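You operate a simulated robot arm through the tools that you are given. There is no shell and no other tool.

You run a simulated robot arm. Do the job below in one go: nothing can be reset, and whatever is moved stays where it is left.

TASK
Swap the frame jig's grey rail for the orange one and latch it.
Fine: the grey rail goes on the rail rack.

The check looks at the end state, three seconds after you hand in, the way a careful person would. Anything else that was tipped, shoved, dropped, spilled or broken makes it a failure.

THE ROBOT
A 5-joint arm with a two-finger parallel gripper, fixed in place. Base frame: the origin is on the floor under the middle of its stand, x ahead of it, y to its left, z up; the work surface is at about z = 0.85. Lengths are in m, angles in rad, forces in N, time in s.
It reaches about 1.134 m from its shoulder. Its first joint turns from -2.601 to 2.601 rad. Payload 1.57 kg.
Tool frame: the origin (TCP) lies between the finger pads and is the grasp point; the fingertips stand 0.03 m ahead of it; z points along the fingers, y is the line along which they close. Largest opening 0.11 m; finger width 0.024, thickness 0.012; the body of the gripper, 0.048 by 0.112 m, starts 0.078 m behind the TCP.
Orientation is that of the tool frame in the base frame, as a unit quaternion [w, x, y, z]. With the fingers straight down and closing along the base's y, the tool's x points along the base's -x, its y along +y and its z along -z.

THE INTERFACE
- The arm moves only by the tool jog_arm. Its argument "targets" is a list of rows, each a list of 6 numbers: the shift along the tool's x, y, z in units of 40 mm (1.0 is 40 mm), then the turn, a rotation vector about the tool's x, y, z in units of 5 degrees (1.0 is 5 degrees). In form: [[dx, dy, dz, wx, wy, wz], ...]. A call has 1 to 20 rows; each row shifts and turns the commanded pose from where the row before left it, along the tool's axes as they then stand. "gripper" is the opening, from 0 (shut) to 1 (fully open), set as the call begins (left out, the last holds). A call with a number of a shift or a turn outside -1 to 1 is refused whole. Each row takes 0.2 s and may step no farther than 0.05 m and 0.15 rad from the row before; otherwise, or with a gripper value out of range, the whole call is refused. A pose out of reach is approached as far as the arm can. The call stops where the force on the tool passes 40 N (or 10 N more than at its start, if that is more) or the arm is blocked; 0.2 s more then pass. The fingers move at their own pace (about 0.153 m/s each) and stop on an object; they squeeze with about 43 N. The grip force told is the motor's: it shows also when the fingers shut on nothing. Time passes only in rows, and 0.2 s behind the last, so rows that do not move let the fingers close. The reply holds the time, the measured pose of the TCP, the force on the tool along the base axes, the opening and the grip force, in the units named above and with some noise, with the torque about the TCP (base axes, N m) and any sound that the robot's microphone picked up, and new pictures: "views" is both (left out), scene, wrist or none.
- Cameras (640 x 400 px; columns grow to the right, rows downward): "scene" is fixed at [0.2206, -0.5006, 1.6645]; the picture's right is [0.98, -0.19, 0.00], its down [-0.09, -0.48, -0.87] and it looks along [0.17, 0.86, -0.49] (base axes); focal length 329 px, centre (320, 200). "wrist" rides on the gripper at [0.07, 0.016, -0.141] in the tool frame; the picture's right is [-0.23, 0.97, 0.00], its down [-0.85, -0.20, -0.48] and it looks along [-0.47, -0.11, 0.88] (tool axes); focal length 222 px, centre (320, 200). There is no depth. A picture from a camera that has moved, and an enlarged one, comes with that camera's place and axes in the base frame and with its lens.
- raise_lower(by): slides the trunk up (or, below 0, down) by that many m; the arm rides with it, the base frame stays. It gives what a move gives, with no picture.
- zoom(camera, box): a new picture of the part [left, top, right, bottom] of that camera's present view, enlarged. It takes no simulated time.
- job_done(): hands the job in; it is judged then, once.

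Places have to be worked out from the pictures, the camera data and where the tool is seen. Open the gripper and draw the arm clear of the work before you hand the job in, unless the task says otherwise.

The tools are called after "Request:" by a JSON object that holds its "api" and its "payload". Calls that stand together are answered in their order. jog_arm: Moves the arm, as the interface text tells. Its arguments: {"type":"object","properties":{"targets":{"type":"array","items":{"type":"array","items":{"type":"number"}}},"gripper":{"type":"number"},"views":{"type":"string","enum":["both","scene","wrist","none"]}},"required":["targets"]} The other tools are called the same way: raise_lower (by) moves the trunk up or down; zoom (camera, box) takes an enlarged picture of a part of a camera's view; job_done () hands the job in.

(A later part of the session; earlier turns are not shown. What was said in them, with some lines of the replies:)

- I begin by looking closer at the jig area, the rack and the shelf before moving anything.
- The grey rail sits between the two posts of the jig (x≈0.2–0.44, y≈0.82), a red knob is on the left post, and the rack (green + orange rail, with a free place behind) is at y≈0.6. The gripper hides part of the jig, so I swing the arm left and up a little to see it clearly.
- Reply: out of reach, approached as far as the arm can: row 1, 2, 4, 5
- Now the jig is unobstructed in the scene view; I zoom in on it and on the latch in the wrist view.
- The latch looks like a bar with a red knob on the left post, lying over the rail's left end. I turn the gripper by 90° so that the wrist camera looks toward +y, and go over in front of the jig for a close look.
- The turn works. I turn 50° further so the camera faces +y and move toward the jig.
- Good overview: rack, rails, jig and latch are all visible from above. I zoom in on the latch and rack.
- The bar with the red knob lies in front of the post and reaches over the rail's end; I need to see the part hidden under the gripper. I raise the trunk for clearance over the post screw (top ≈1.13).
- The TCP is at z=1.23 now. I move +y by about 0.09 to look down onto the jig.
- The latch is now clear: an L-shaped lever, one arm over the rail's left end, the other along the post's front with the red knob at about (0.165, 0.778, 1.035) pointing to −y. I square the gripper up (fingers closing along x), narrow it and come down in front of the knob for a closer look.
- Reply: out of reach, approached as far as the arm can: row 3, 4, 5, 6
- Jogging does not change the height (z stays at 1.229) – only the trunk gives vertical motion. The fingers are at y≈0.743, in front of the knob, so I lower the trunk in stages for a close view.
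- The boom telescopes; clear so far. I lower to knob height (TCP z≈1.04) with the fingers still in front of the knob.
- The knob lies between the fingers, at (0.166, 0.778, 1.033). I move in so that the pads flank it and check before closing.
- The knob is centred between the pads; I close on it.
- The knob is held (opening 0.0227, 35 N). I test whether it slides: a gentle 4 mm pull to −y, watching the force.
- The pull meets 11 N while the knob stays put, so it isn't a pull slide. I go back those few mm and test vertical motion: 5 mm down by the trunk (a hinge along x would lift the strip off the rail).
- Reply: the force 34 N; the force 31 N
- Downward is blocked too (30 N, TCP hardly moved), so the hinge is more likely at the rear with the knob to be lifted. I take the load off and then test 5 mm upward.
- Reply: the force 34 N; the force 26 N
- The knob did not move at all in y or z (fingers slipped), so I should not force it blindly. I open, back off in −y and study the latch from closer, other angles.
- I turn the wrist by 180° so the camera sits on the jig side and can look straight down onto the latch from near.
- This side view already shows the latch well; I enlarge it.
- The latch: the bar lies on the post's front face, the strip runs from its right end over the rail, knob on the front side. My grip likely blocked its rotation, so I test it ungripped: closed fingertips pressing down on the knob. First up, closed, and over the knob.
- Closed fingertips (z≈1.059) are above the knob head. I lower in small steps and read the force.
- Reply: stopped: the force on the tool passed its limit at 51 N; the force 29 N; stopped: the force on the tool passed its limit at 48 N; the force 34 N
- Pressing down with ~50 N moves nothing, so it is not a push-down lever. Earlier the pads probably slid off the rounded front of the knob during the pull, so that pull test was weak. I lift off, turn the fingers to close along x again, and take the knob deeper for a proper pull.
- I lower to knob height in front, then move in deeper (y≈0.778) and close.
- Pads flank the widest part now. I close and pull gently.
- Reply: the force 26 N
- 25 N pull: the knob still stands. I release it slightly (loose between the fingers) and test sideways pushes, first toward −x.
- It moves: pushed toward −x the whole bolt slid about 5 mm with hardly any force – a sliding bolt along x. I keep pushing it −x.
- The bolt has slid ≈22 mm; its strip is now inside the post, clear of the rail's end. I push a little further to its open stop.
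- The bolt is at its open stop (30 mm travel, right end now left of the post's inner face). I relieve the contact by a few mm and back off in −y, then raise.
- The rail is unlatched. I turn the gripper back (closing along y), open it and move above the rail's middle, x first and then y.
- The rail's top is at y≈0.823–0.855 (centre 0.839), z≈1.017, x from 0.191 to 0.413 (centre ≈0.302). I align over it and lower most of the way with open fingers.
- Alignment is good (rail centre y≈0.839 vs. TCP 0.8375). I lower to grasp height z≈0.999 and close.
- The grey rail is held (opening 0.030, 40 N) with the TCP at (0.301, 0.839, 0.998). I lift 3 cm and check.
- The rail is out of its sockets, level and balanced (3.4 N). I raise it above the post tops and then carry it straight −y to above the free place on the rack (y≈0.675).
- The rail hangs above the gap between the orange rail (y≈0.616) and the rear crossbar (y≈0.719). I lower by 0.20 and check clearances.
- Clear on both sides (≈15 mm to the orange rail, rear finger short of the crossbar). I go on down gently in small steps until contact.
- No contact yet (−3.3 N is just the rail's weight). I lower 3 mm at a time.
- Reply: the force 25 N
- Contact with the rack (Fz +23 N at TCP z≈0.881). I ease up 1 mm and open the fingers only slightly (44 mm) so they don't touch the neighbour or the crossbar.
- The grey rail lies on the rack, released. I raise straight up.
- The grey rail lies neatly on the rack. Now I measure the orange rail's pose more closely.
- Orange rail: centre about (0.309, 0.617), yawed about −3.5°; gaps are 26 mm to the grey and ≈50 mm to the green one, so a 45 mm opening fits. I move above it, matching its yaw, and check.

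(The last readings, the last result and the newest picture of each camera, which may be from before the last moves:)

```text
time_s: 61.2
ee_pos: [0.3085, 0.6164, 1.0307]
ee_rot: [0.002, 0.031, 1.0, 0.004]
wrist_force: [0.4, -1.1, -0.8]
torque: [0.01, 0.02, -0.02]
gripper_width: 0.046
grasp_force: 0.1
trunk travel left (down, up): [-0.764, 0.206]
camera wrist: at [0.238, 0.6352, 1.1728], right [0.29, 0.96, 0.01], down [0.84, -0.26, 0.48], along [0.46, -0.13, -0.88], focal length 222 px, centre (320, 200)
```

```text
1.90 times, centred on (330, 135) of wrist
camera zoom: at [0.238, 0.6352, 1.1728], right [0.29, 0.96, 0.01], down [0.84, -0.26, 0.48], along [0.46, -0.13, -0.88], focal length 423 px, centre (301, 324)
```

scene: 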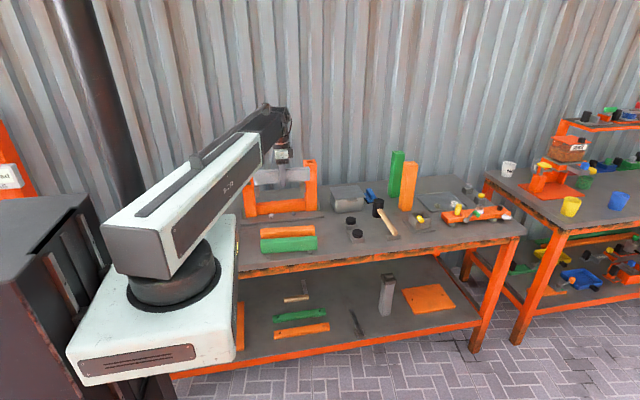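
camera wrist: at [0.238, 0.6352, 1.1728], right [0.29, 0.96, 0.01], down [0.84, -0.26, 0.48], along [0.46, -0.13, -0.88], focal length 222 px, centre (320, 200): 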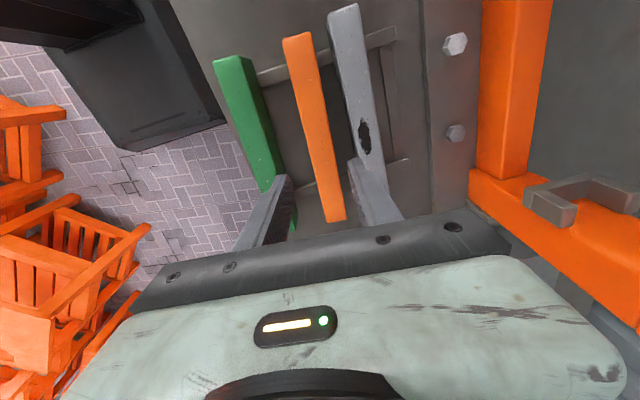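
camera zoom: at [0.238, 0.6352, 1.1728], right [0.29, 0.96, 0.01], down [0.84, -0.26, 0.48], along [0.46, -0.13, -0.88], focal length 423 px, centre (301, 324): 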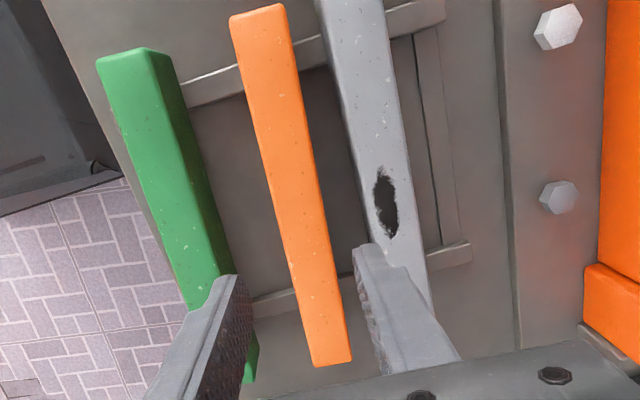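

The rail's centre is (0.3085, 0.618) with yaw ≈ −4.5°, so I add 1° of turn and 1.5 mm, then lower most of the way and check the finger gaps.

Request:
{"api": "jog_arm", "payload": {"targets": [[0, 0.04, 0, 0, 0, 0.2], [0, 0, 0, 0, 0, 0]], "views": "none"}}

Request:
{"api": "raise_lower", "payload": {"by": -0.095}}

Request:
{"api": "zoom", "payload": {"camera": "wrist", "box": [160, 0, 480, 240]}}

Request:
{"api": "zoom", "payload": {"camera": "scene", "box": [250, 200, 340, 270]}}

```text
time_s: 61.8
ee_pos: [0.3081, 0.6181, 1.0311]
ee_rot: [0.001, 0.04, 0.999, 0.005]
wrist_force: [0.6, -0.1, -0.3]
torque: [-0.03, 0.02, 0.02]
gripper_width: 0.0462
grasp_force: 0.0
trunk travel left (down, up): [-0.764, 0.206]
```

```text
time_s: 63.1
ee_pos: [0.308, 0.6187, 0.9367]
ee_rot: [0.002, 0.04, 0.999, 0.004]
wrist_force: [0.3, 0.5, 0.7]
torque: [0.0, -0.01, 0.02]
gripper_width: 0.0465
grasp_force: 0.1
trunk travel left (down, up): [-0.669, 0.301]
```

```text
1.67 times, centred on (320, 120) of wrist
camera zoom: at [0.2383, 0.6382, 1.0778], right [0.3, 0.95, 0.01], down [0.84, -0.27, 0.48], along [0.46, -0.14, -0.88], focal length 370 px, centre (320, 333)
```

zoom: 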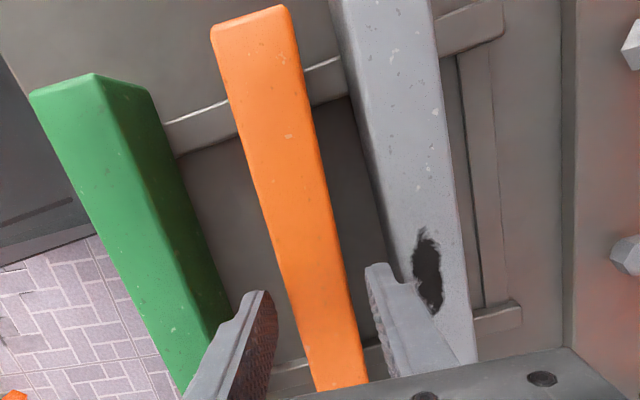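

```text
5.71 times, centred on (295, 235) of scene
camera zoom: at [0.2206, -0.5006, 1.6645], right [0.98, -0.19, 0.0], down [-0.09, -0.48, -0.87], along [0.17, 0.86, -0.49], focal length 1880 px, centre (463, 0)
```

zoom: 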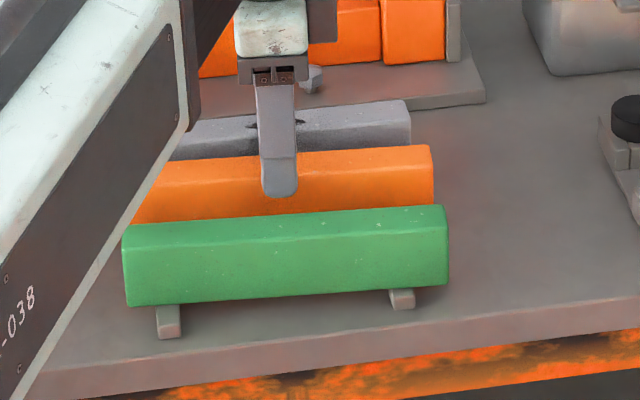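

Rail centred and parallel between the fingers, tips still above. I lower to grasp height (TCP z≈0.882).

Request:
{"api": "raise_lower", "payload": {"by": -0.03}}

Request:
{"api": "raise_lower", "payload": {"by": -0.0235}}

Request:
{"api": "zoom", "payload": {"camera": "wrist", "box": [160, 0, 480, 240]}}

```text
time_s: 63.9
ee_pos: [0.3074, 0.6176, 0.9057]
ee_rot: [0.001, 0.039, 0.999, 0.004]
wrist_force: [-0.4, -0.6, -0.1]
torque: [0.01, 0.06, 0.0]
gripper_width: 0.0463
grasp_force: 0.1
trunk travel left (down, up): [-0.639, 0.331]
```

```text
time_s: 64.5
ee_pos: [0.3079, 0.6181, 0.8817]
ee_rot: [0.001, 0.04, 0.999, 0.004]
wrist_force: [-0.1, 0.2, -0.8]
torque: [0.0, 0.0, 0.04]
gripper_width: 0.0461
grasp_force: 0.0
trunk travel left (down, up): [-0.615, 0.355]
```

```text
1.67 times, centred on (320, 120) of wrist
camera zoom: at [0.2383, 0.6381, 1.0242], right [0.3, 0.95, 0.01], down [0.84, -0.27, 0.48], along [0.46, -0.14, -0.88], focal length 370 px, centre (320, 333)
```

zoom: 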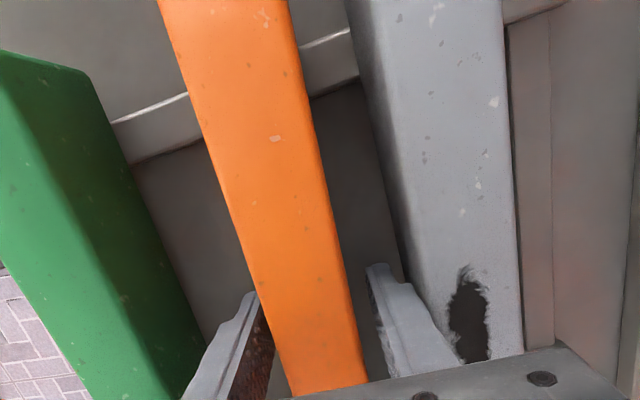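

No contact, fingers on both sides of the orange rail. I close and let the grip settle.

Request:
{"api": "jog_arm", "payload": {"targets": [[0, 0, 0, 0, 0, 0], [0, 0, 0, 0, 0, 0], [0, 0, 0, 0, 0, 0]], "gripper": 0, "views": "none"}}

Request:
{"api": "raise_lower", "payload": {"by": 0.04}}

Request:
{"api": "zoom", "payload": {"camera": "scene", "box": [240, 180, 340, 270]}}

Request:
{"api": "zoom", "payload": {"camera": "wrist", "box": [160, 0, 480, 240]}}

```text
time_s: 65.3
ee_pos: [0.3079, 0.6183, 0.8813]
ee_rot: [0.001, 0.039, 0.999, 0.005]
wrist_force: [-0.4, -0.2, 0.8]
torque: [-0.12, 0.02, 0.13]
gripper_width: 0.0299
grasp_force: 38.8
trunk travel left (down, up): [-0.615, 0.355]
```

```text
time_s: 66.2
ee_pos: [0.3086, 0.6186, 0.9227]
ee_rot: [0.0, 0.04, 0.999, 0.003]
wrist_force: [-0.1, 0.1, -3.4]
torque: [-0.02, -0.02, -0.01]
gripper_width: 0.0298
grasp_force: 38.8
trunk travel left (down, up): [-0.655, 0.315]
```

```text
4.44 times, centred on (290, 225) of scene
camera zoom: at [0.2206, -0.5006, 1.6645], right [0.98, -0.19, 0.0], down [-0.09, -0.48, -0.87], along [0.17, 0.86, -0.49], focal length 1462 px, centre (453, 89)
```

zoom: 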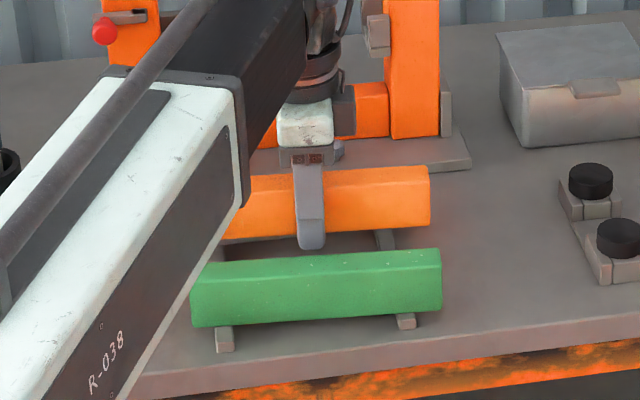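

```text
1.67 times, centred on (320, 120) of wrist
camera zoom: at [0.2384, 0.6384, 1.0641], right [0.3, 0.95, 0.01], down [0.84, -0.27, 0.48], along [0.46, -0.14, -0.88], focal length 370 px, centre (320, 333)
```

zoom: 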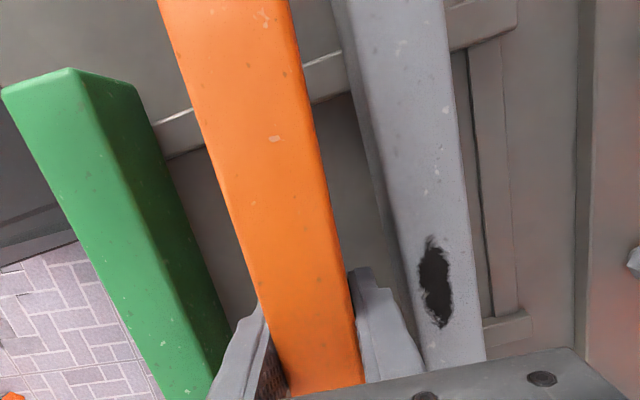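

The orange rail is held, level and balanced. I raise it well above the posts (rail bottom ≈1.14) before turning and crossing to the jig.

Request:
{"api": "raise_lower", "payload": {"by": 0.237}}

Request:
{"api": "jog_arm", "payload": {"targets": [[0, 0, 0, 0, 0, -0.46], [0, 0, 0, 0, 0, -0.457], [0.1, 0.6, 0, 0, 0, 0], [0.1, 0.85, 0, 0, 0, 0], [0, 0.85, 0, 0, 0, 0], [0, 0.85, 0, 0, 0, 0], [0, 0.85, 0, 0, 0, 0], [0, 0.8, 0, 0, 0, 0], [0, 0.5, 0, 0, 0, 0], [0, 0.18, 0, 0, 0, 0], [0, 0, 0, 0, 0, 0]], "views": "both"}}

Request:
{"api": "zoom", "payload": {"camera": "scene", "box": [222, 120, 332, 200]}}

Request:
{"api": "zoom", "payload": {"camera": "wrist", "box": [160, 0, 480, 240]}}

```text
time_s: 68.7
ee_pos: [0.3089, 0.6182, 1.1588]
ee_rot: [0.001, 0.039, 0.999, 0.003]
wrist_force: [-1.0, -0.4, -4.4]
torque: [0.03, 0.03, 0.02]
gripper_width: 0.0297
grasp_force: 39.5
trunk travel left (down, up): [-0.892, 0.078]
```

```text
time_s: 71.1
ee_pos: [0.2994, 0.8376, 1.1583]
ee_rot: [0.001, 0.0, 1.0, 0.003]
wrist_force: [-0.1, -1.2, -3.3]
torque: [0.0, 0.01, -0.03]
gripper_width: 0.0297
grasp_force: 39.6
trunk travel left (down, up): [-0.892, 0.078]
camera wrist: at [0.2289, 0.8511, 1.3009], right [0.23, 0.97, 0.01], down [0.85, -0.2, 0.48], along [0.47, -0.1, -0.88], focal length 222 px, centre (320, 200)
```

scene: 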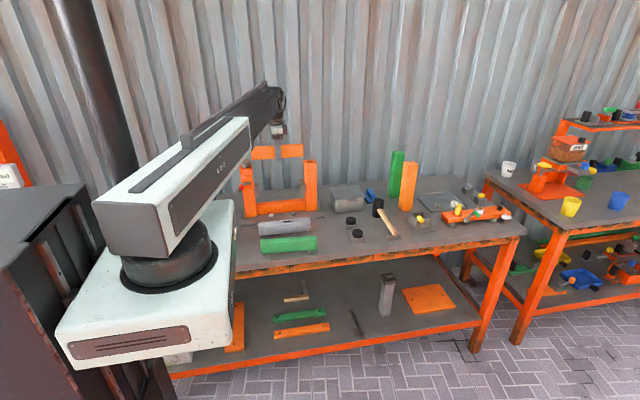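
wrist: 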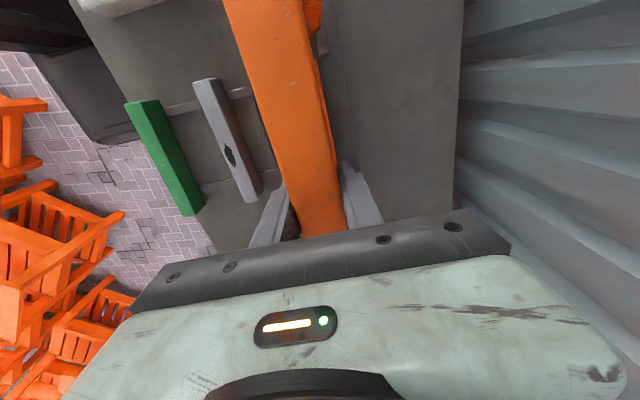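

```text
5.00 times, centred on (277, 160) of scene
camera zoom: at [0.2206, -0.5006, 1.6645], right [0.98, -0.19, 0.0], down [-0.09, -0.48, -0.87], along [0.17, 0.86, -0.49], focal length 1645 px, centre (535, 400)
```

zoom: 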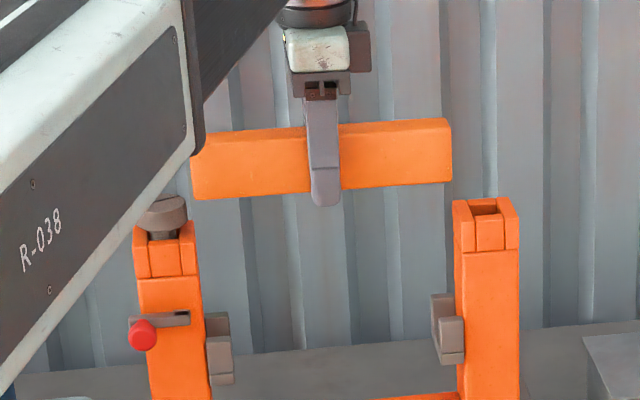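

```text
1.67 times, centred on (320, 120) of wrist
camera zoom: at [0.2289, 0.8511, 1.3009], right [0.23, 0.97, 0.01], down [0.85, -0.2, 0.48], along [0.47, -0.1, -0.88], focal length 370 px, centre (320, 333)
```

zoom: 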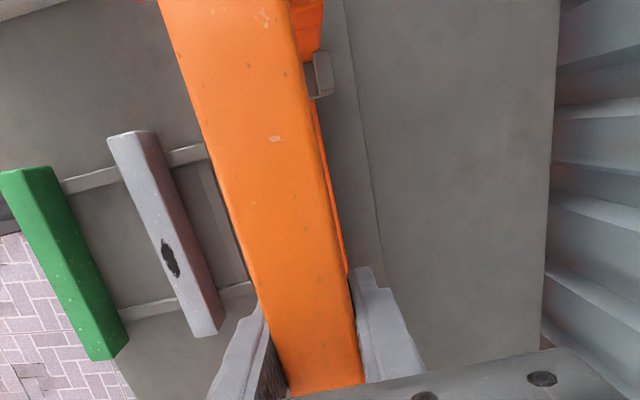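

The orange rail's ends are at x≈0.191 and 0.409 (centre 0.300), matching the gap between the posts. I lower to just above the post tops and check both end gaps closely.

Request:
{"api": "raise_lower", "payload": {"by": -0.045}}

Request:
{"api": "zoom", "payload": {"camera": "scene", "box": [290, 140, 330, 170]}}

Request:
{"api": "zoom", "payload": {"camera": "scene", "box": [240, 145, 280, 175]}}

```text
time_s: 71.9
ee_pos: [0.3006, 0.8362, 1.1143]
ee_rot: [0.001, -0.001, 1.0, 0.004]
wrist_force: [0.3, 0.8, -1.9]
torque: [0.04, 0.02, -0.01]
gripper_width: 0.0296
grasp_force: 39.7
trunk travel left (down, up): [-0.847, 0.123]
```

```text
13.33 times, centred on (310, 155) of scene
camera zoom: at [0.2206, -0.5006, 1.6645], right [0.98, -0.19, 0.0], down [-0.09, -0.48, -0.87], along [0.17, 0.86, -0.49], focal length 4386 px, centre (453, 800)
```

zoom: 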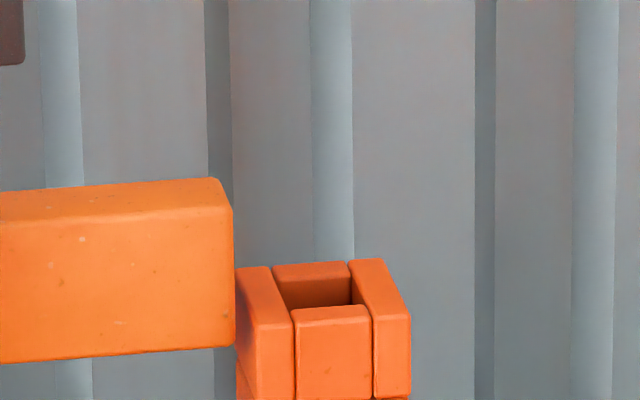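

```text
13.33 times, centred on (260, 160) of scene
camera zoom: at [0.2206, -0.5006, 1.6645], right [0.98, -0.19, 0.0], down [-0.09, -0.48, -0.87], along [0.17, 0.86, -0.49], focal length 4386 px, centre (1120, 733)
```

zoom: 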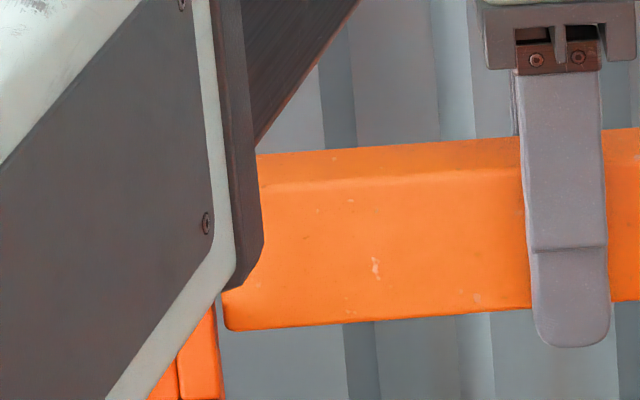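

Gaps: about 2.5 mm left and 4–5 mm right, so I shift +1.5 mm in x (and +0.8 mm in y, as the grey rail sat), then lower between the posts.

Request:
{"api": "jog_arm", "payload": {"targets": [[-0.0375, 0.02, 0, 0, 0, 0], [0, 0, 0, 0, 0, 0]], "views": "none"}}

Request:
{"api": "raise_lower", "payload": {"by": -0.07}}

Request:
{"api": "zoom", "payload": {"camera": "scene", "box": [290, 155, 330, 185]}}

Request:
{"api": "zoom", "payload": {"camera": "scene", "box": [235, 150, 335, 225]}}

Request:
{"api": "zoom", "payload": {"camera": "wrist", "box": [180, 0, 420, 180]}}

```text
time_s: 72.5
ee_pos: [0.3004, 0.8379, 1.1142]
ee_rot: [0.0, -0.001, 1.0, 0.004]
wrist_force: [-0.6, 0.6, -3.7]
torque: [-0.01, 0.0, 0.0]
gripper_width: 0.0295
grasp_force: 39.1
trunk travel left (down, up): [-0.847, 0.123]
```

```text
time_s: 73.6
ee_pos: [0.3012, 0.8372, 1.0444]
ee_rot: [0.001, -0.001, 1.0, 0.004]
wrist_force: [0.3, 0.3, -2.9]
torque: [0.02, 0.02, 0.0]
gripper_width: 0.0298
grasp_force: 39.5
trunk travel left (down, up): [-0.777, 0.193]
```

```text
13.33 times, centred on (310, 170) of scene
camera zoom: at [0.2206, -0.5006, 1.6645], right [0.98, -0.19, 0.0], down [-0.09, -0.48, -0.87], along [0.17, 0.86, -0.49], focal length 4386 px, centre (453, 600)
```

zoom: 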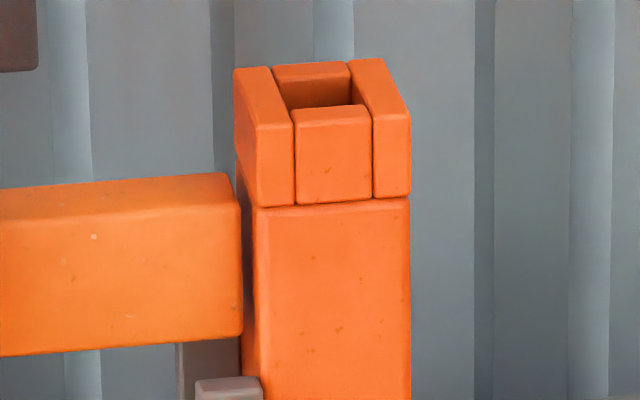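

```text
5.33 times, centred on (285, 188) of scene
camera zoom: at [0.2206, -0.5006, 1.6645], right [0.98, -0.19, 0.0], down [-0.09, -0.48, -0.87], along [0.17, 0.86, -0.49], focal length 1754 px, centre (507, 267)
```

zoom: 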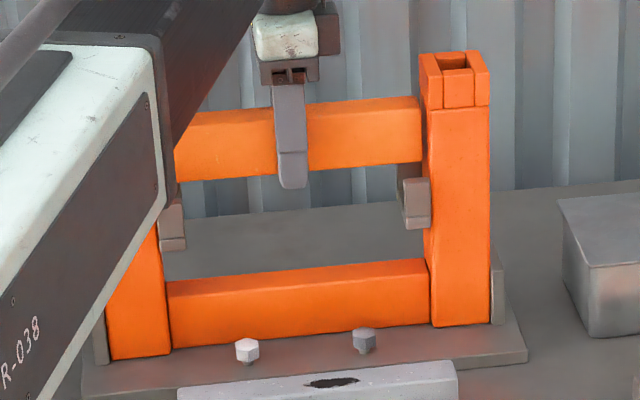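

```text
2.22 times, centred on (300, 90) of wrist
camera zoom: at [0.2299, 0.8517, 1.186], right [0.23, 0.97, 0.01], down [0.85, -0.2, 0.48], along [0.47, -0.1, -0.88], focal length 494 px, centre (364, 444)
```

zoom: 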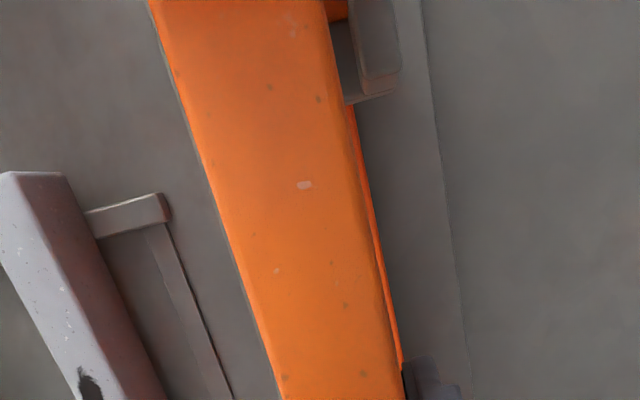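

Everything lines up like the grey rail did. I lower into the sockets in steps, watching the force.

Request:
{"api": "raise_lower", "payload": {"by": -0.02}}

Request:
{"api": "raise_lower", "payload": {"by": -0.017}}

Request:
{"api": "zoom", "payload": {"camera": "scene", "box": [235, 150, 335, 225]}}

```text
time_s: 74.3
ee_pos: [0.3019, 0.8378, 1.0237]
ee_rot: [0.001, -0.001, 1.0, 0.003]
wrist_force: [0.4, -0.5, -3.6]
torque: [-0.01, 0.0, 0.01]
gripper_width: 0.0295
grasp_force: 39.2
trunk travel left (down, up): [-0.757, 0.213]
```

```text
time_s: 74.9
ee_pos: [0.3006, 0.8381, 1.0072]
ee_rot: [0.0, -0.001, 1.0, 0.004]
wrist_force: [-0.4, 0.2, -3.5]
torque: [0.01, 0.01, 0.01]
gripper_width: 0.0295
grasp_force: 38.6
trunk travel left (down, up): [-0.74, 0.23]
```

```text
5.33 times, centred on (285, 188) of scene
camera zoom: at [0.2206, -0.5006, 1.6645], right [0.98, -0.19, 0.0], down [-0.09, -0.48, -0.87], along [0.17, 0.86, -0.49], focal length 1754 px, centre (507, 267)
```

zoom: 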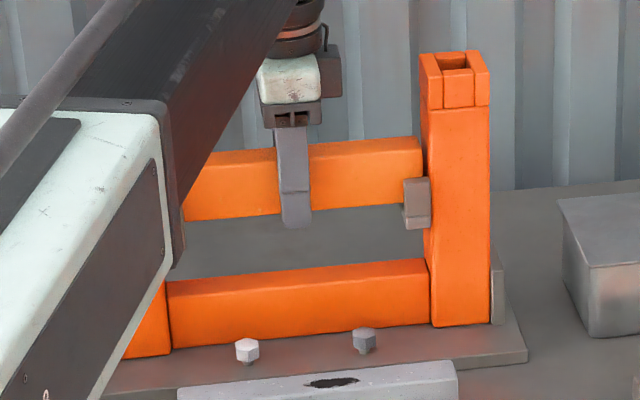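

The rail has entered behind the front cheeks without contact (TCP z 1.007; seat expected at ≈0.9995). Last millimetres in small steps.

Request:
{"api": "raise_lower", "payload": {"by": -0.005}}

Request:
{"api": "raise_lower", "payload": {"by": -0.003}}

```text
time_s: 75.5
ee_pos: [0.302, 0.8377, 1.002]
ee_rot: [0.001, -0.001, 1.0, 0.004]
wrist_force: [-0.2, 0.3, -3.2]
torque: [-0.01, 0.01, -0.02]
gripper_width: 0.0295
grasp_force: 39.4
trunk travel left (down, up): [-0.735, 0.235]
```

```text
time_s: 76.0
ee_pos: [0.3005, 0.8374, 0.9994]
ee_rot: [0.002, 0.001, 1.0, 0.005]
wrist_force: [2.8, 6.3, 17.7]
torque: [-0.21, 0.75, -0.24]
gripper_width: 0.0296
grasp_force: 39.1
trunk travel left (down, up): [-0.732, 0.238]
```

Seated (Fz +18 N at z≈0.9995, just where expected). I ease 1 mm, release, and check the seating.

Request:
{"api": "raise_lower", "payload": {"by": 0.001}}

Request:
{"api": "jog_arm", "payload": {"targets": [[0, 0, 0, 0, 0, 0], [0, 0, 0, 0, 0, 0], [0, 0, 0, 0, 0, 0], [0, 0, 0, 0, 0, 0]], "gripper": 0.7, "views": "none"}}

Request:
{"api": "zoom", "payload": {"camera": "scene", "box": [235, 150, 335, 225]}}

Request:
{"api": "zoom", "payload": {"camera": "wrist", "box": [180, 0, 420, 180]}}

```text
time_s: 76.5
ee_pos: [0.301, 0.8368, 0.9997]
ee_rot: [0.0, -0.002, 1.0, 0.004]
wrist_force: [0.4, 1.2, 4.6]
torque: [-0.1, 0.2, -0.07]
gripper_width: 0.03
grasp_force: 39.1
trunk travel left (down, up): [-0.733, 0.237]
```

```text
time_s: 77.5
ee_pos: [0.302, 0.8373, 0.9999]
ee_rot: [0.001, -0.001, 1.0, 0.004]
wrist_force: [-0.3, 0.2, 0.3]
torque: [-0.01, 0.02, 0.01]
gripper_width: 0.077
grasp_force: 0.0
trunk travel left (down, up): [-0.733, 0.237]
```

```text
5.33 times, centred on (285, 188) of scene
camera zoom: at [0.2206, -0.5006, 1.6645], right [0.98, -0.19, 0.0], down [-0.09, -0.48, -0.87], along [0.17, 0.86, -0.49], focal length 1754 px, centre (507, 267)
```

zoom: 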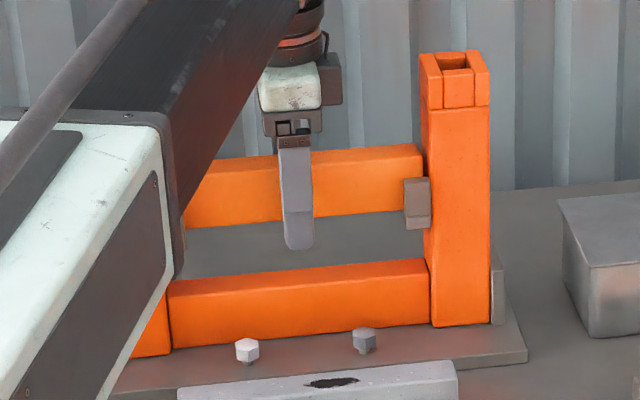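

```text
2.22 times, centred on (300, 90) of wrist
camera zoom: at [0.2299, 0.8515, 1.1422], right [0.23, 0.97, 0.01], down [0.85, -0.2, 0.48], along [0.47, -0.1, -0.88], focal length 494 px, centre (364, 444)
```

zoom: 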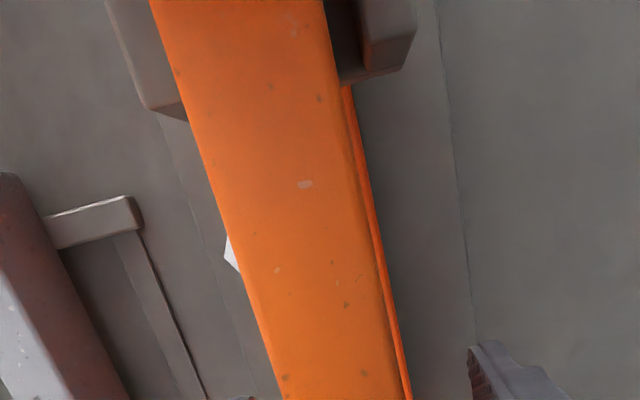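

Released. I raise straight up clear of the jig and inspect the seated rail and the bolt.

Request:
{"api": "raise_lower", "payload": {"by": 0.165}}

Request:
{"api": "zoom", "payload": {"camera": "scene", "box": [235, 150, 335, 225]}}

Request:
{"api": "zoom", "payload": {"camera": "wrist", "box": [220, 0, 500, 240]}}

```text
time_s: 79.4
ee_pos: [0.3009, 0.8371, 1.165]
ee_rot: [0.001, 0.0, 1.0, 0.005]
wrist_force: [0.5, -0.3, 0.5]
torque: [-0.01, -0.02, 0.0]
gripper_width: 0.0768
grasp_force: 0.0
trunk travel left (down, up): [-0.898, 0.072]
```

```text
5.33 times, centred on (285, 188) of scene
camera zoom: at [0.2206, -0.5006, 1.6645], right [0.98, -0.19, 0.0], down [-0.09, -0.48, -0.87], along [0.17, 0.86, -0.49], focal length 1754 px, centre (507, 267)
```

zoom: 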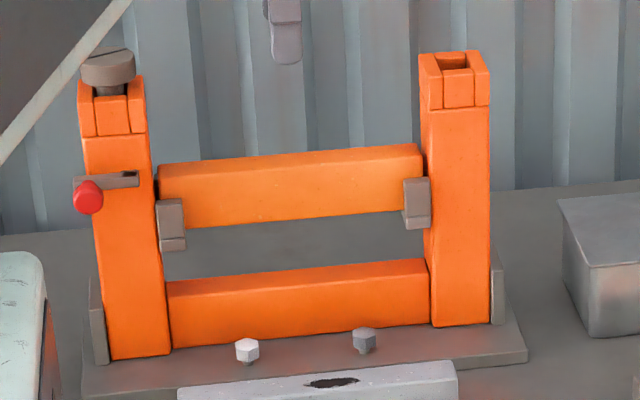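

```text
1.67 times, centred on (360, 120) of wrist
camera zoom: at [0.2299, 0.8516, 1.3071], right [0.23, 0.97, 0.01], down [0.85, -0.2, 0.48], along [0.47, -0.1, -0.88], focal length 370 px, centre (253, 333)
```

zoom: 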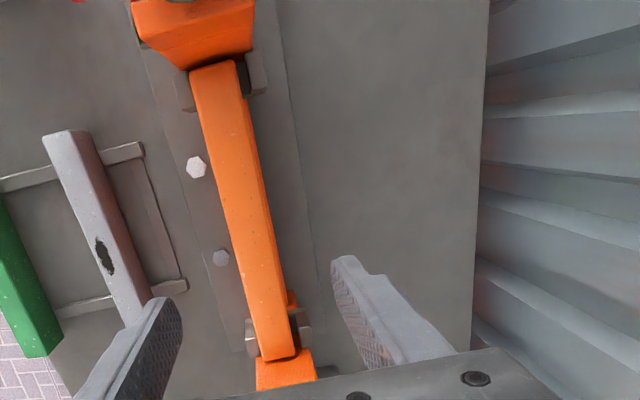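

The orange rail sits in both sockets like the grey one did. Now the bolt: I go with closed fingers to the left of the knob (now at x≈0.135) and push it back +x. First out to (0.10, 0.70), above.

Request:
{"api": "jog_arm", "payload": {"targets": [[0, -0.86, 0, 0, 0, 0], [0, -0.86, 0, 0, 0, 0], [0, -0.86, 0, 0, 0, 0], [0, -0.86, 0, 0, 0, 0], [0.84, 0, 0, 0, 0, 0], [0.84, 0, 0, 0, 0, 0], [0.84, 0, 0, 0, 0, 0], [0.84, 0, 0, 0, 0, 0], [0.84, 0, 0, 0, 0, 0], [0.84, 0, 0, 0, 0, 0], [0, 0, 0, 0, 0, 0]], "gripper": 0, "views": "both"}}

Request:
{"api": "zoom", "payload": {"camera": "wrist", "box": [300, 20, 600, 240]}}

Request:
{"api": "zoom", "payload": {"camera": "scene", "box": [235, 150, 335, 225]}}

```text
time_s: 81.8
ee_pos: [0.0985, 0.6994, 1.1657]
ee_rot: [0.001, 0.0, 1.0, 0.004]
wrist_force: [0.6, 0.4, 0.1]
torque: [0.02, 0.0, 0.0]
gripper_width: 0.0
grasp_force: 20.9
trunk travel left (down, up): [-0.898, 0.072]
camera wrist: at [0.0277, 0.7137, 1.3072], right [0.23, 0.97, 0.01], down [0.85, -0.2, 0.48], along [0.47, -0.1, -0.88], focal length 222 px, centre (320, 200)
```

scene: 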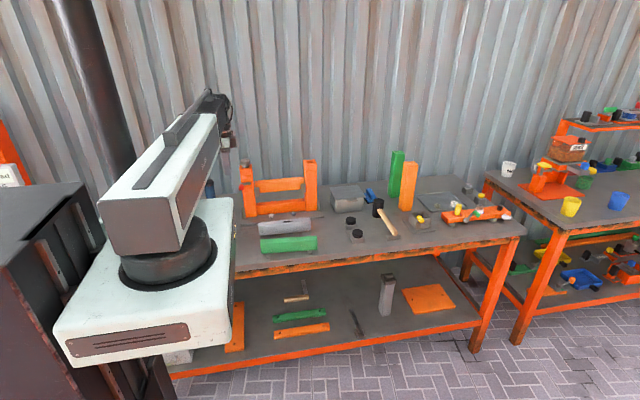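
wrist: 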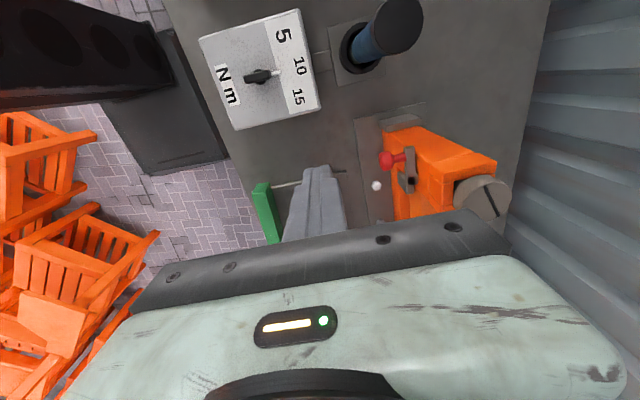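

```text
1.82 times, centred on (450, 130) of wrist
camera zoom: at [0.0277, 0.7137, 1.3072], right [0.23, 0.97, 0.01], down [0.85, -0.2, 0.48], along [0.47, -0.1, -0.88], focal length 404 px, centre (84, 327)
```

zoom: 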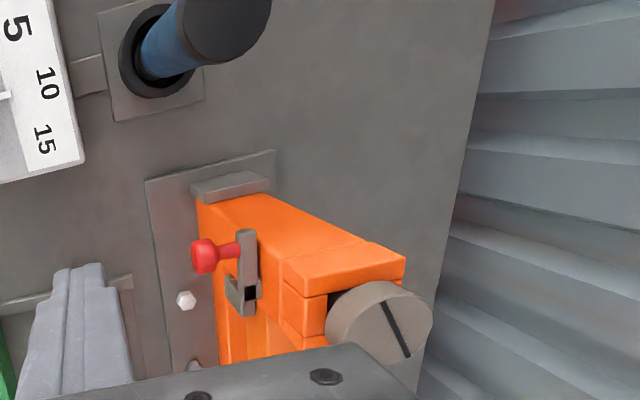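

```text
5.33 times, centred on (285, 188) of scene
camera zoom: at [0.2206, -0.5006, 1.6645], right [0.98, -0.19, 0.0], down [-0.09, -0.48, -0.87], along [0.17, 0.86, -0.49], focal length 1754 px, centre (507, 267)
```

zoom: 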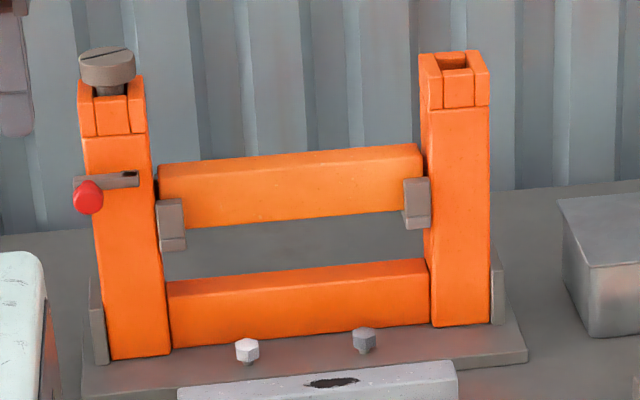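

The knob is at (0.137, 0.776, 1.037); the fingers at x≈0.0985 will be left of it. I lower to z≈1.04 and move +y alongside.

Request:
{"api": "raise_lower", "payload": {"by": -0.126}}

Request:
{"api": "jog_arm", "payload": {"targets": [[0, 0.6, 0, 0, 0, 0], [0, 0.6, 0, 0, 0, 0], [0, 0.65, 0, 0, 0, 0], [0, 0, 0, 0, 0, 0]], "views": "wrist"}}

Request:
{"api": "zoom", "payload": {"camera": "wrist", "box": [220, 60, 460, 240]}}

Request:
{"api": "zoom", "payload": {"camera": "scene", "box": [222, 150, 292, 200]}}

```text
time_s: 83.3
ee_pos: [0.099, 0.6997, 1.0395]
ee_rot: [0.001, 0.001, 1.0, 0.004]
wrist_force: [-0.4, 0.5, -0.6]
torque: [-0.03, 0.01, 0.0]
gripper_width: 0.0
grasp_force: 21.3
trunk travel left (down, up): [-0.772, 0.198]
```

```text
time_s: 84.3
ee_pos: [0.097, 0.7732, 1.0391]
ee_rot: [0.001, 0.0, 1.0, 0.004]
wrist_force: [0.2, -0.4, 0.8]
torque: [0.01, 0.02, 0.01]
gripper_width: 0.0
grasp_force: 21.9
trunk travel left (down, up): [-0.772, 0.198]
camera wrist: at [0.0269, 0.7866, 1.1811], right [0.23, 0.97, 0.01], down [0.85, -0.2, 0.48], along [0.47, -0.1, -0.88], focal length 222 px, centre (320, 200)
```

wrist: 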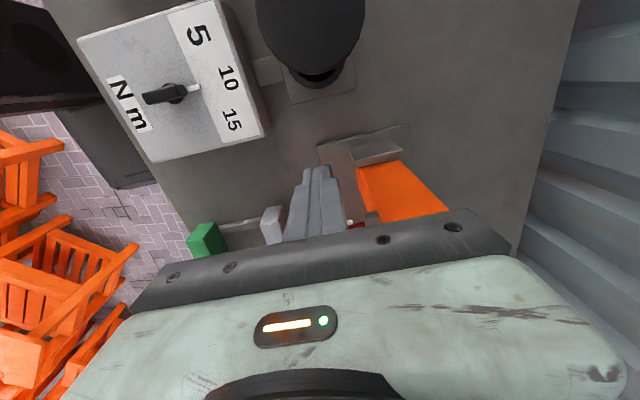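

```text
2.22 times, centred on (340, 150) of wrist
camera zoom: at [0.0269, 0.7866, 1.1811], right [0.23, 0.97, 0.01], down [0.85, -0.2, 0.48], along [0.47, -0.1, -0.88], focal length 494 px, centre (276, 311)
```

zoom: 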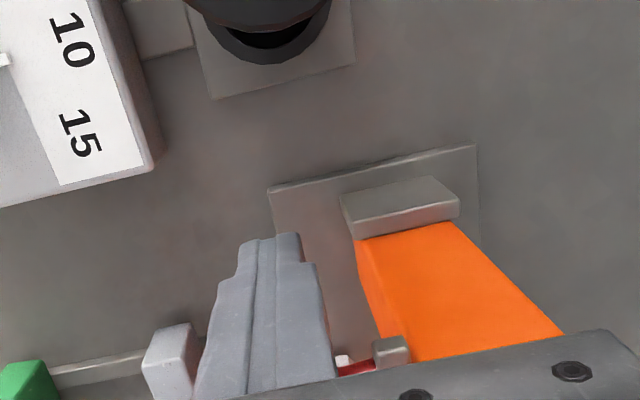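

```text
8.00 times, centred on (257, 175) of scene
camera zoom: at [0.2206, -0.5006, 1.6645], right [0.98, -0.19, 0.0], down [-0.09, -0.48, -0.87], along [0.17, 0.86, -0.49], focal length 2631 px, centre (824, 400)
```

zoom: 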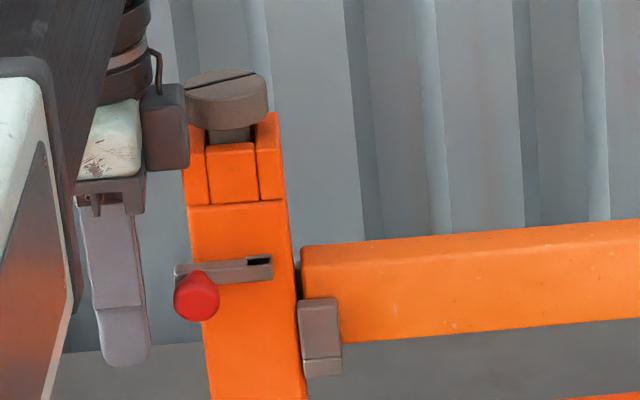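

The gripper body (y up to ≈0.829, bottom z≈1.117) could meet the post screw (y≥0.82, top ≈1.126) when pushing at this height, so I raise 2 cm first (fingertips at 1.03 still overlap the knob), then push +x gently.

Request:
{"api": "raise_lower", "payload": {"by": 0.02}}

Request:
{"api": "jog_arm", "payload": {"targets": [[-0.2, 0, 0, 0, 0, 0], [-0.2, 0, 0, 0, 0, 0], [-0.2, 0, 0, 0, 0, 0]], "views": "none"}}

Request:
{"api": "zoom", "payload": {"camera": "scene", "box": [222, 150, 292, 200]}}

Request:
{"api": "zoom", "payload": {"camera": "wrist", "box": [220, 60, 460, 240]}}

```text
time_s: 85.0
ee_pos: [0.0982, 0.7718, 1.0588]
ee_rot: [0.002, 0.0, 1.0, 0.003]
wrist_force: [-0.1, -0.9, 0.2]
torque: [-0.02, 0.01, -0.01]
gripper_width: 0.0
grasp_force: 20.9
trunk travel left (down, up): [-0.792, 0.178]
```

```text
time_s: 85.8
ee_pos: [0.122, 0.7728, 1.0603]
ee_rot: [0.001, 0.001, 1.0, 0.004]
wrist_force: [-0.5, -0.8, -0.2]
torque: [0.0, 0.01, 0.0]
gripper_width: 0.0
grasp_force: 20.9
trunk travel left (down, up): [-0.792, 0.178]
```

```text
8.00 times, centred on (257, 175) of scene
camera zoom: at [0.2206, -0.5006, 1.6645], right [0.98, -0.19, 0.0], down [-0.09, -0.48, -0.87], along [0.17, 0.86, -0.49], focal length 2631 px, centre (824, 400)
```

zoom: 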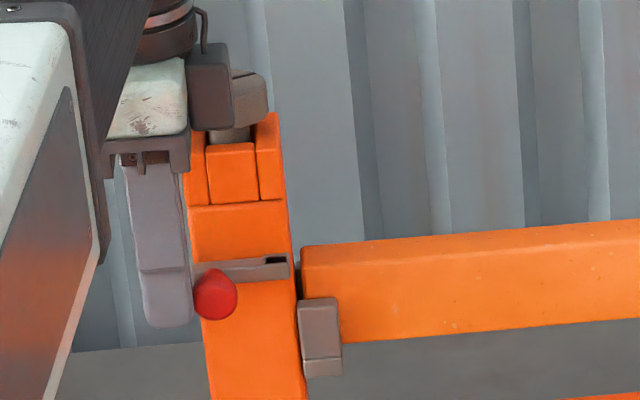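

```text
2.22 times, centred on (340, 150) of wrist
camera zoom: at [0.0513, 0.7866, 1.2012], right [0.23, 0.97, 0.01], down [0.85, -0.2, 0.48], along [0.47, -0.1, -0.88], focal length 494 px, centre (276, 311)
```

zoom: 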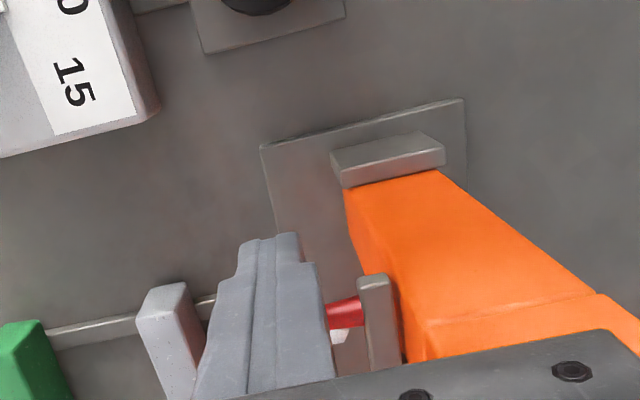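

The bolt follows easily (≈11 mm so far). I continue in small steps.

Request:
{"api": "jog_arm", "payload": {"targets": [[-0.12, 0, 0, 0, 0, 0], [-0.12, 0, 0, 0, 0, 0], [0, 0, 0, 0, 0, 0]], "views": "none"}}

Request:
{"api": "zoom", "payload": {"camera": "scene", "box": [222, 150, 292, 200]}}

```text
time_s: 86.6
ee_pos: [0.1327, 0.7729, 1.0605]
ee_rot: [0.001, -0.001, 1.0, 0.004]
wrist_force: [-0.4, -0.3, 0.0]
torque: [0.02, 0.0, -0.02]
gripper_width: 0.0002
grasp_force: 21.6
trunk travel left (down, up): [-0.792, 0.178]
```

```text
8.00 times, centred on (257, 175) of scene
camera zoom: at [0.2206, -0.5006, 1.6645], right [0.98, -0.19, 0.0], down [-0.09, -0.48, -0.87], along [0.17, 0.86, -0.49], focal length 2631 px, centre (824, 400)
```

zoom: 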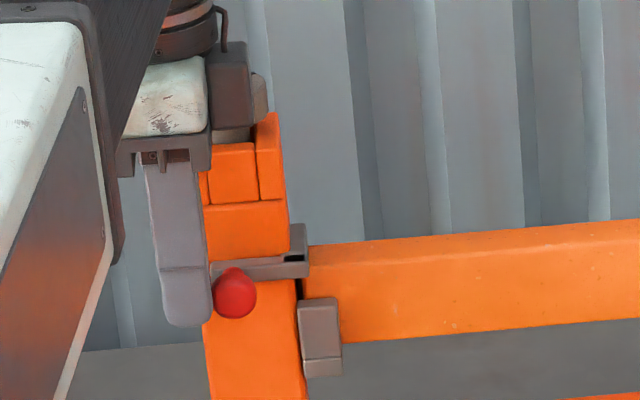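

The strip is coming over the rail's end; about 9 mm left to the original latched position. I continue to the stop.

Request:
{"api": "jog_arm", "payload": {"targets": [[-0.1, 0, 0, 0, 0, 0], [-0.1, 0, 0, 0, 0, 0], [0, 0, 0, 0, 0, 0]], "views": "none"}}

Request:
{"api": "zoom", "payload": {"camera": "scene", "box": [222, 150, 292, 200]}}

```text
time_s: 87.4
ee_pos: [0.1392, 0.7735, 1.0587]
ee_rot: [0.001, 0.0, 1.0, 0.004]
wrist_force: [-0.3, -0.5, -0.3]
torque: [0.0, 0.0, -0.02]
gripper_width: 0.0001
grasp_force: 21.5
trunk travel left (down, up): [-0.792, 0.178]
```

```text
8.00 times, centred on (257, 175) of scene
camera zoom: at [0.2206, -0.5006, 1.6645], right [0.98, -0.19, 0.0], down [-0.09, -0.48, -0.87], along [0.17, 0.86, -0.49], focal length 2631 px, centre (824, 400)
```

zoom: 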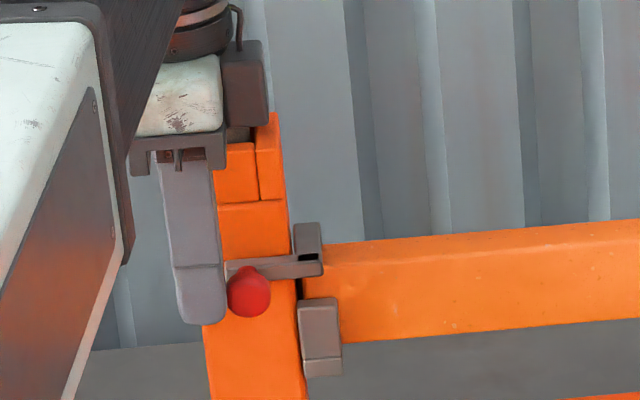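

Nearly there (≈2 mm left). Final push to the end stop with small steps.

Request:
{"api": "jog_arm", "payload": {"targets": [[-0.05, 0, 0, 0, 0, 0], [-0.04, 0, 0, 0, 0, 0], [0, 0, 0, 0, 0, 0]], "views": "none"}}

Request:
{"api": "zoom", "payload": {"camera": "scene", "box": [222, 150, 292, 200]}}

```text
time_s: 88.2
ee_pos: [0.1424, 0.7736, 1.0604]
ee_rot: [0.001, 0.0, 1.0, 0.005]
wrist_force: [0.3, 0.0, 0.4]
torque: [0.01, 0.02, 0.01]
gripper_width: 0.0
grasp_force: 21.2
trunk travel left (down, up): [-0.792, 0.178]
```

```text
8.00 times, centred on (257, 175) of scene
camera zoom: at [0.2206, -0.5006, 1.6645], right [0.98, -0.19, 0.0], down [-0.09, -0.48, -0.87], along [0.17, 0.86, -0.49], focal length 2631 px, centre (824, 400)
```

zoom: 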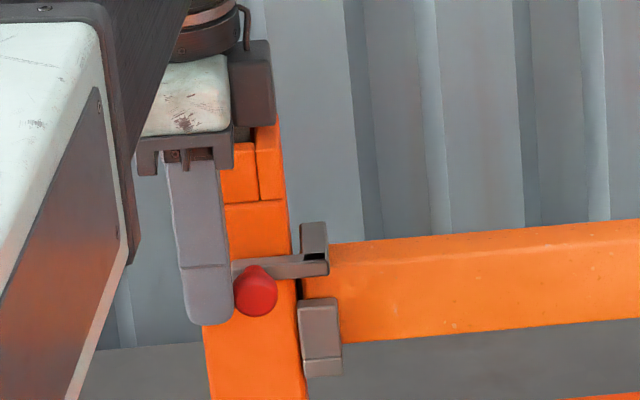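

The knob is now at its original position; I push a bit more to feel the end stop.

Request:
{"api": "jog_arm", "payload": {"targets": [[-0.05, 0, 0, 0, 0, 0], [0, 0, 0, 0, 0, 0]], "views": "none"}}

Request:
{"api": "zoom", "payload": {"camera": "scene", "box": [222, 150, 292, 200]}}

```text
time_s: 88.8
ee_pos: [0.1442, 0.7735, 1.0599]
ee_rot: [0.001, -0.001, 1.0, 0.004]
wrist_force: [-7.9, -2.7, -2.7]
torque: [-0.07, 0.15, -0.02]
gripper_width: 0.0
grasp_force: 21.6
trunk travel left (down, up): [-0.792, 0.178]
```

```text
8.00 times, centred on (257, 175) of scene
camera zoom: at [0.2206, -0.5006, 1.6645], right [0.98, -0.19, 0.0], down [-0.09, -0.48, -0.87], along [0.17, 0.86, -0.49], focal length 2631 px, centre (824, 400)
```

zoom: 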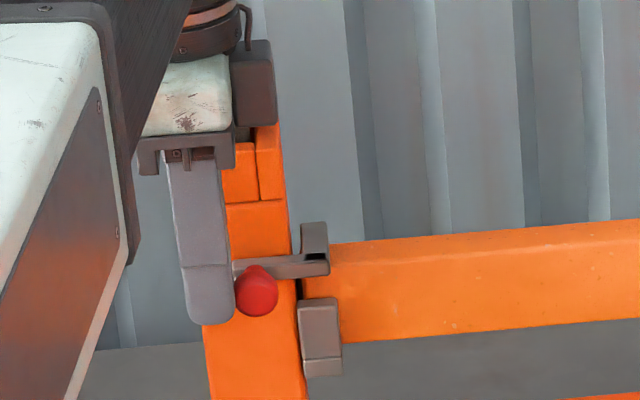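

The end stop is reached (8 N reaction, bolt fully over the rail's end). I back away −x from the knob, then −y, and rise.

Request:
{"api": "jog_arm", "payload": {"targets": [[0.3, 0, 0, 0, 0, 0], [0.4, 0, 0, 0, 0, 0], [0, -0.7, 0, 0, 0, 0], [0, -0.8, 0, 0, 0, 0], [0, -0.8, 0, 0, 0, 0]], "views": "none"}}

Request:
{"api": "raise_lower", "payload": {"by": 0.11}}

Request:
{"api": "jog_arm", "payload": {"targets": [[0.3, -0.9, 0, 0, 0, 0], [0.3, -0.9, 0, 0, 0, 0], [0.3, -0.9, 0, 0, 0, 0], [0, 0, 0, 0, 0, 0]], "gripper": 1, "views": "both"}}

Request:
{"api": "zoom", "payload": {"camera": "scene", "box": [232, 150, 332, 225]}}

Request:
{"api": "zoom", "payload": {"camera": "scene", "box": [225, 200, 345, 275]}}

```text
time_s: 90.0
ee_pos: [0.1166, 0.6794, 1.0592]
ee_rot: [0.001, -0.001, 1.0, 0.004]
wrist_force: [1.1, 0.1, 0.2]
torque: [0.02, 0.01, -0.07]
gripper_width: 0.0002
grasp_force: 21.1
trunk travel left (down, up): [-0.792, 0.178]
```

```text
time_s: 91.4
ee_pos: [0.1175, 0.6809, 1.1682]
ee_rot: [0.001, 0.0, 1.0, 0.005]
wrist_force: [-0.3, -0.3, -0.3]
torque: [0.0, 0.04, -0.04]
gripper_width: 0.0
grasp_force: 21.3
trunk travel left (down, up): [-0.902, 0.068]
```

```text
time_s: 92.4
ee_pos: [0.0823, 0.5705, 1.1692]
ee_rot: [0.001, 0.001, 1.0, 0.005]
wrist_force: [0.4, -0.7, -0.3]
torque: [0.01, 0.01, -0.03]
gripper_width: 0.1101
grasp_force: 0.1
trunk travel left (down, up): [-0.902, 0.068]
camera wrist: at [0.0114, 0.5852, 1.3112], right [0.23, 0.97, 0.01], down [0.85, -0.2, 0.48], along [0.47, -0.1, -0.88], focal length 222 px, centre (320, 200)
```

scene: 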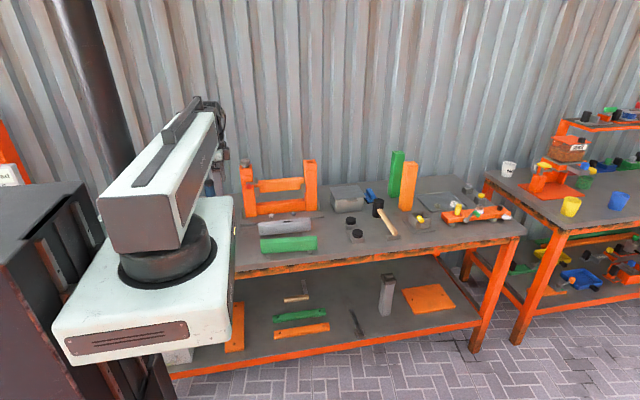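
wrist: 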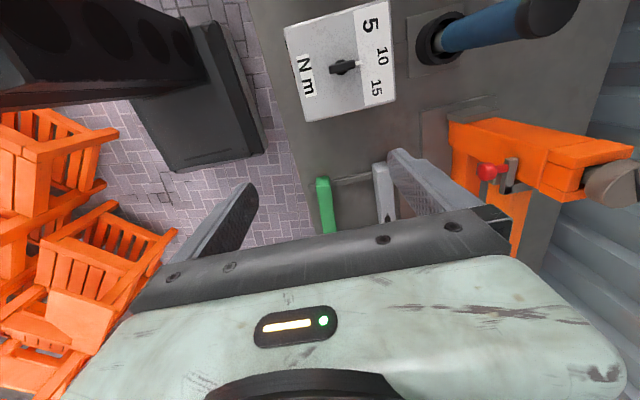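

```text
5.33 times, centred on (282, 188) of scene
camera zoom: at [0.2206, -0.5006, 1.6645], right [0.98, -0.19, 0.0], down [-0.09, -0.48, -0.87], along [0.17, 0.86, -0.49], focal length 1754 px, centre (523, 267)
```

zoom: 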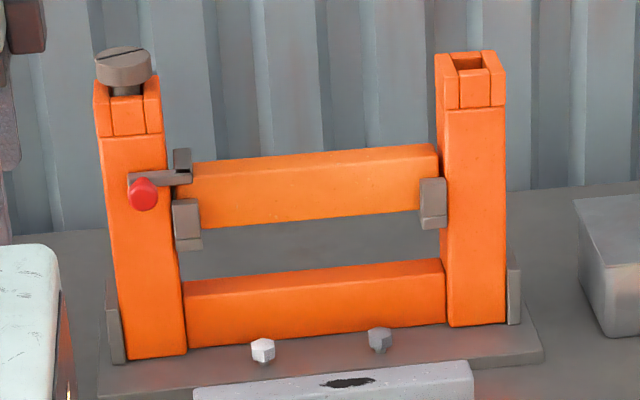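

```text
5.33 times, centred on (285, 238) of scene
camera zoom: at [0.2206, -0.5006, 1.6645], right [0.98, -0.19, 0.0], down [-0.09, -0.48, -0.87], along [0.17, 0.86, -0.49], focal length 1754 px, centre (507, 0)
```

zoom: 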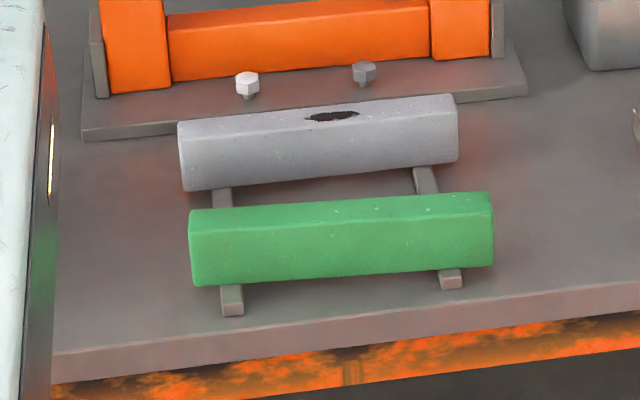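

The orange rail sits in the jig with the bolt back over its end, just as the grey rail was held at the start. The grey rail rests on both rack bars, the green rail is untouched, and the gripper is open and clear. I hand the job in.

Request:
{"api": "job_done", "payload": {}}

```text
The job is handed in.
```

The orange rail is now in the frame jig and latched, and the grey rail is on the rail rack behind the green one. I've handed the job in; no result has come back yet.

- **Latch:** it is a sliding bolt on the left post. I pushed it open, swapped the rails, then pushed it closed until it hit its end stop. It now looks the same as it did over the grey rail at the start.
- **Force on the latch:** before working out that it slides sideways, I tested the knob by pressing and pulling on it, with up to about 50 N downward. It did not move, and I saw no damage.
- **Surroundings:** the final pictures show nothing else tipped or moved. The gripper is open and the arm is clear of the jig and rack.
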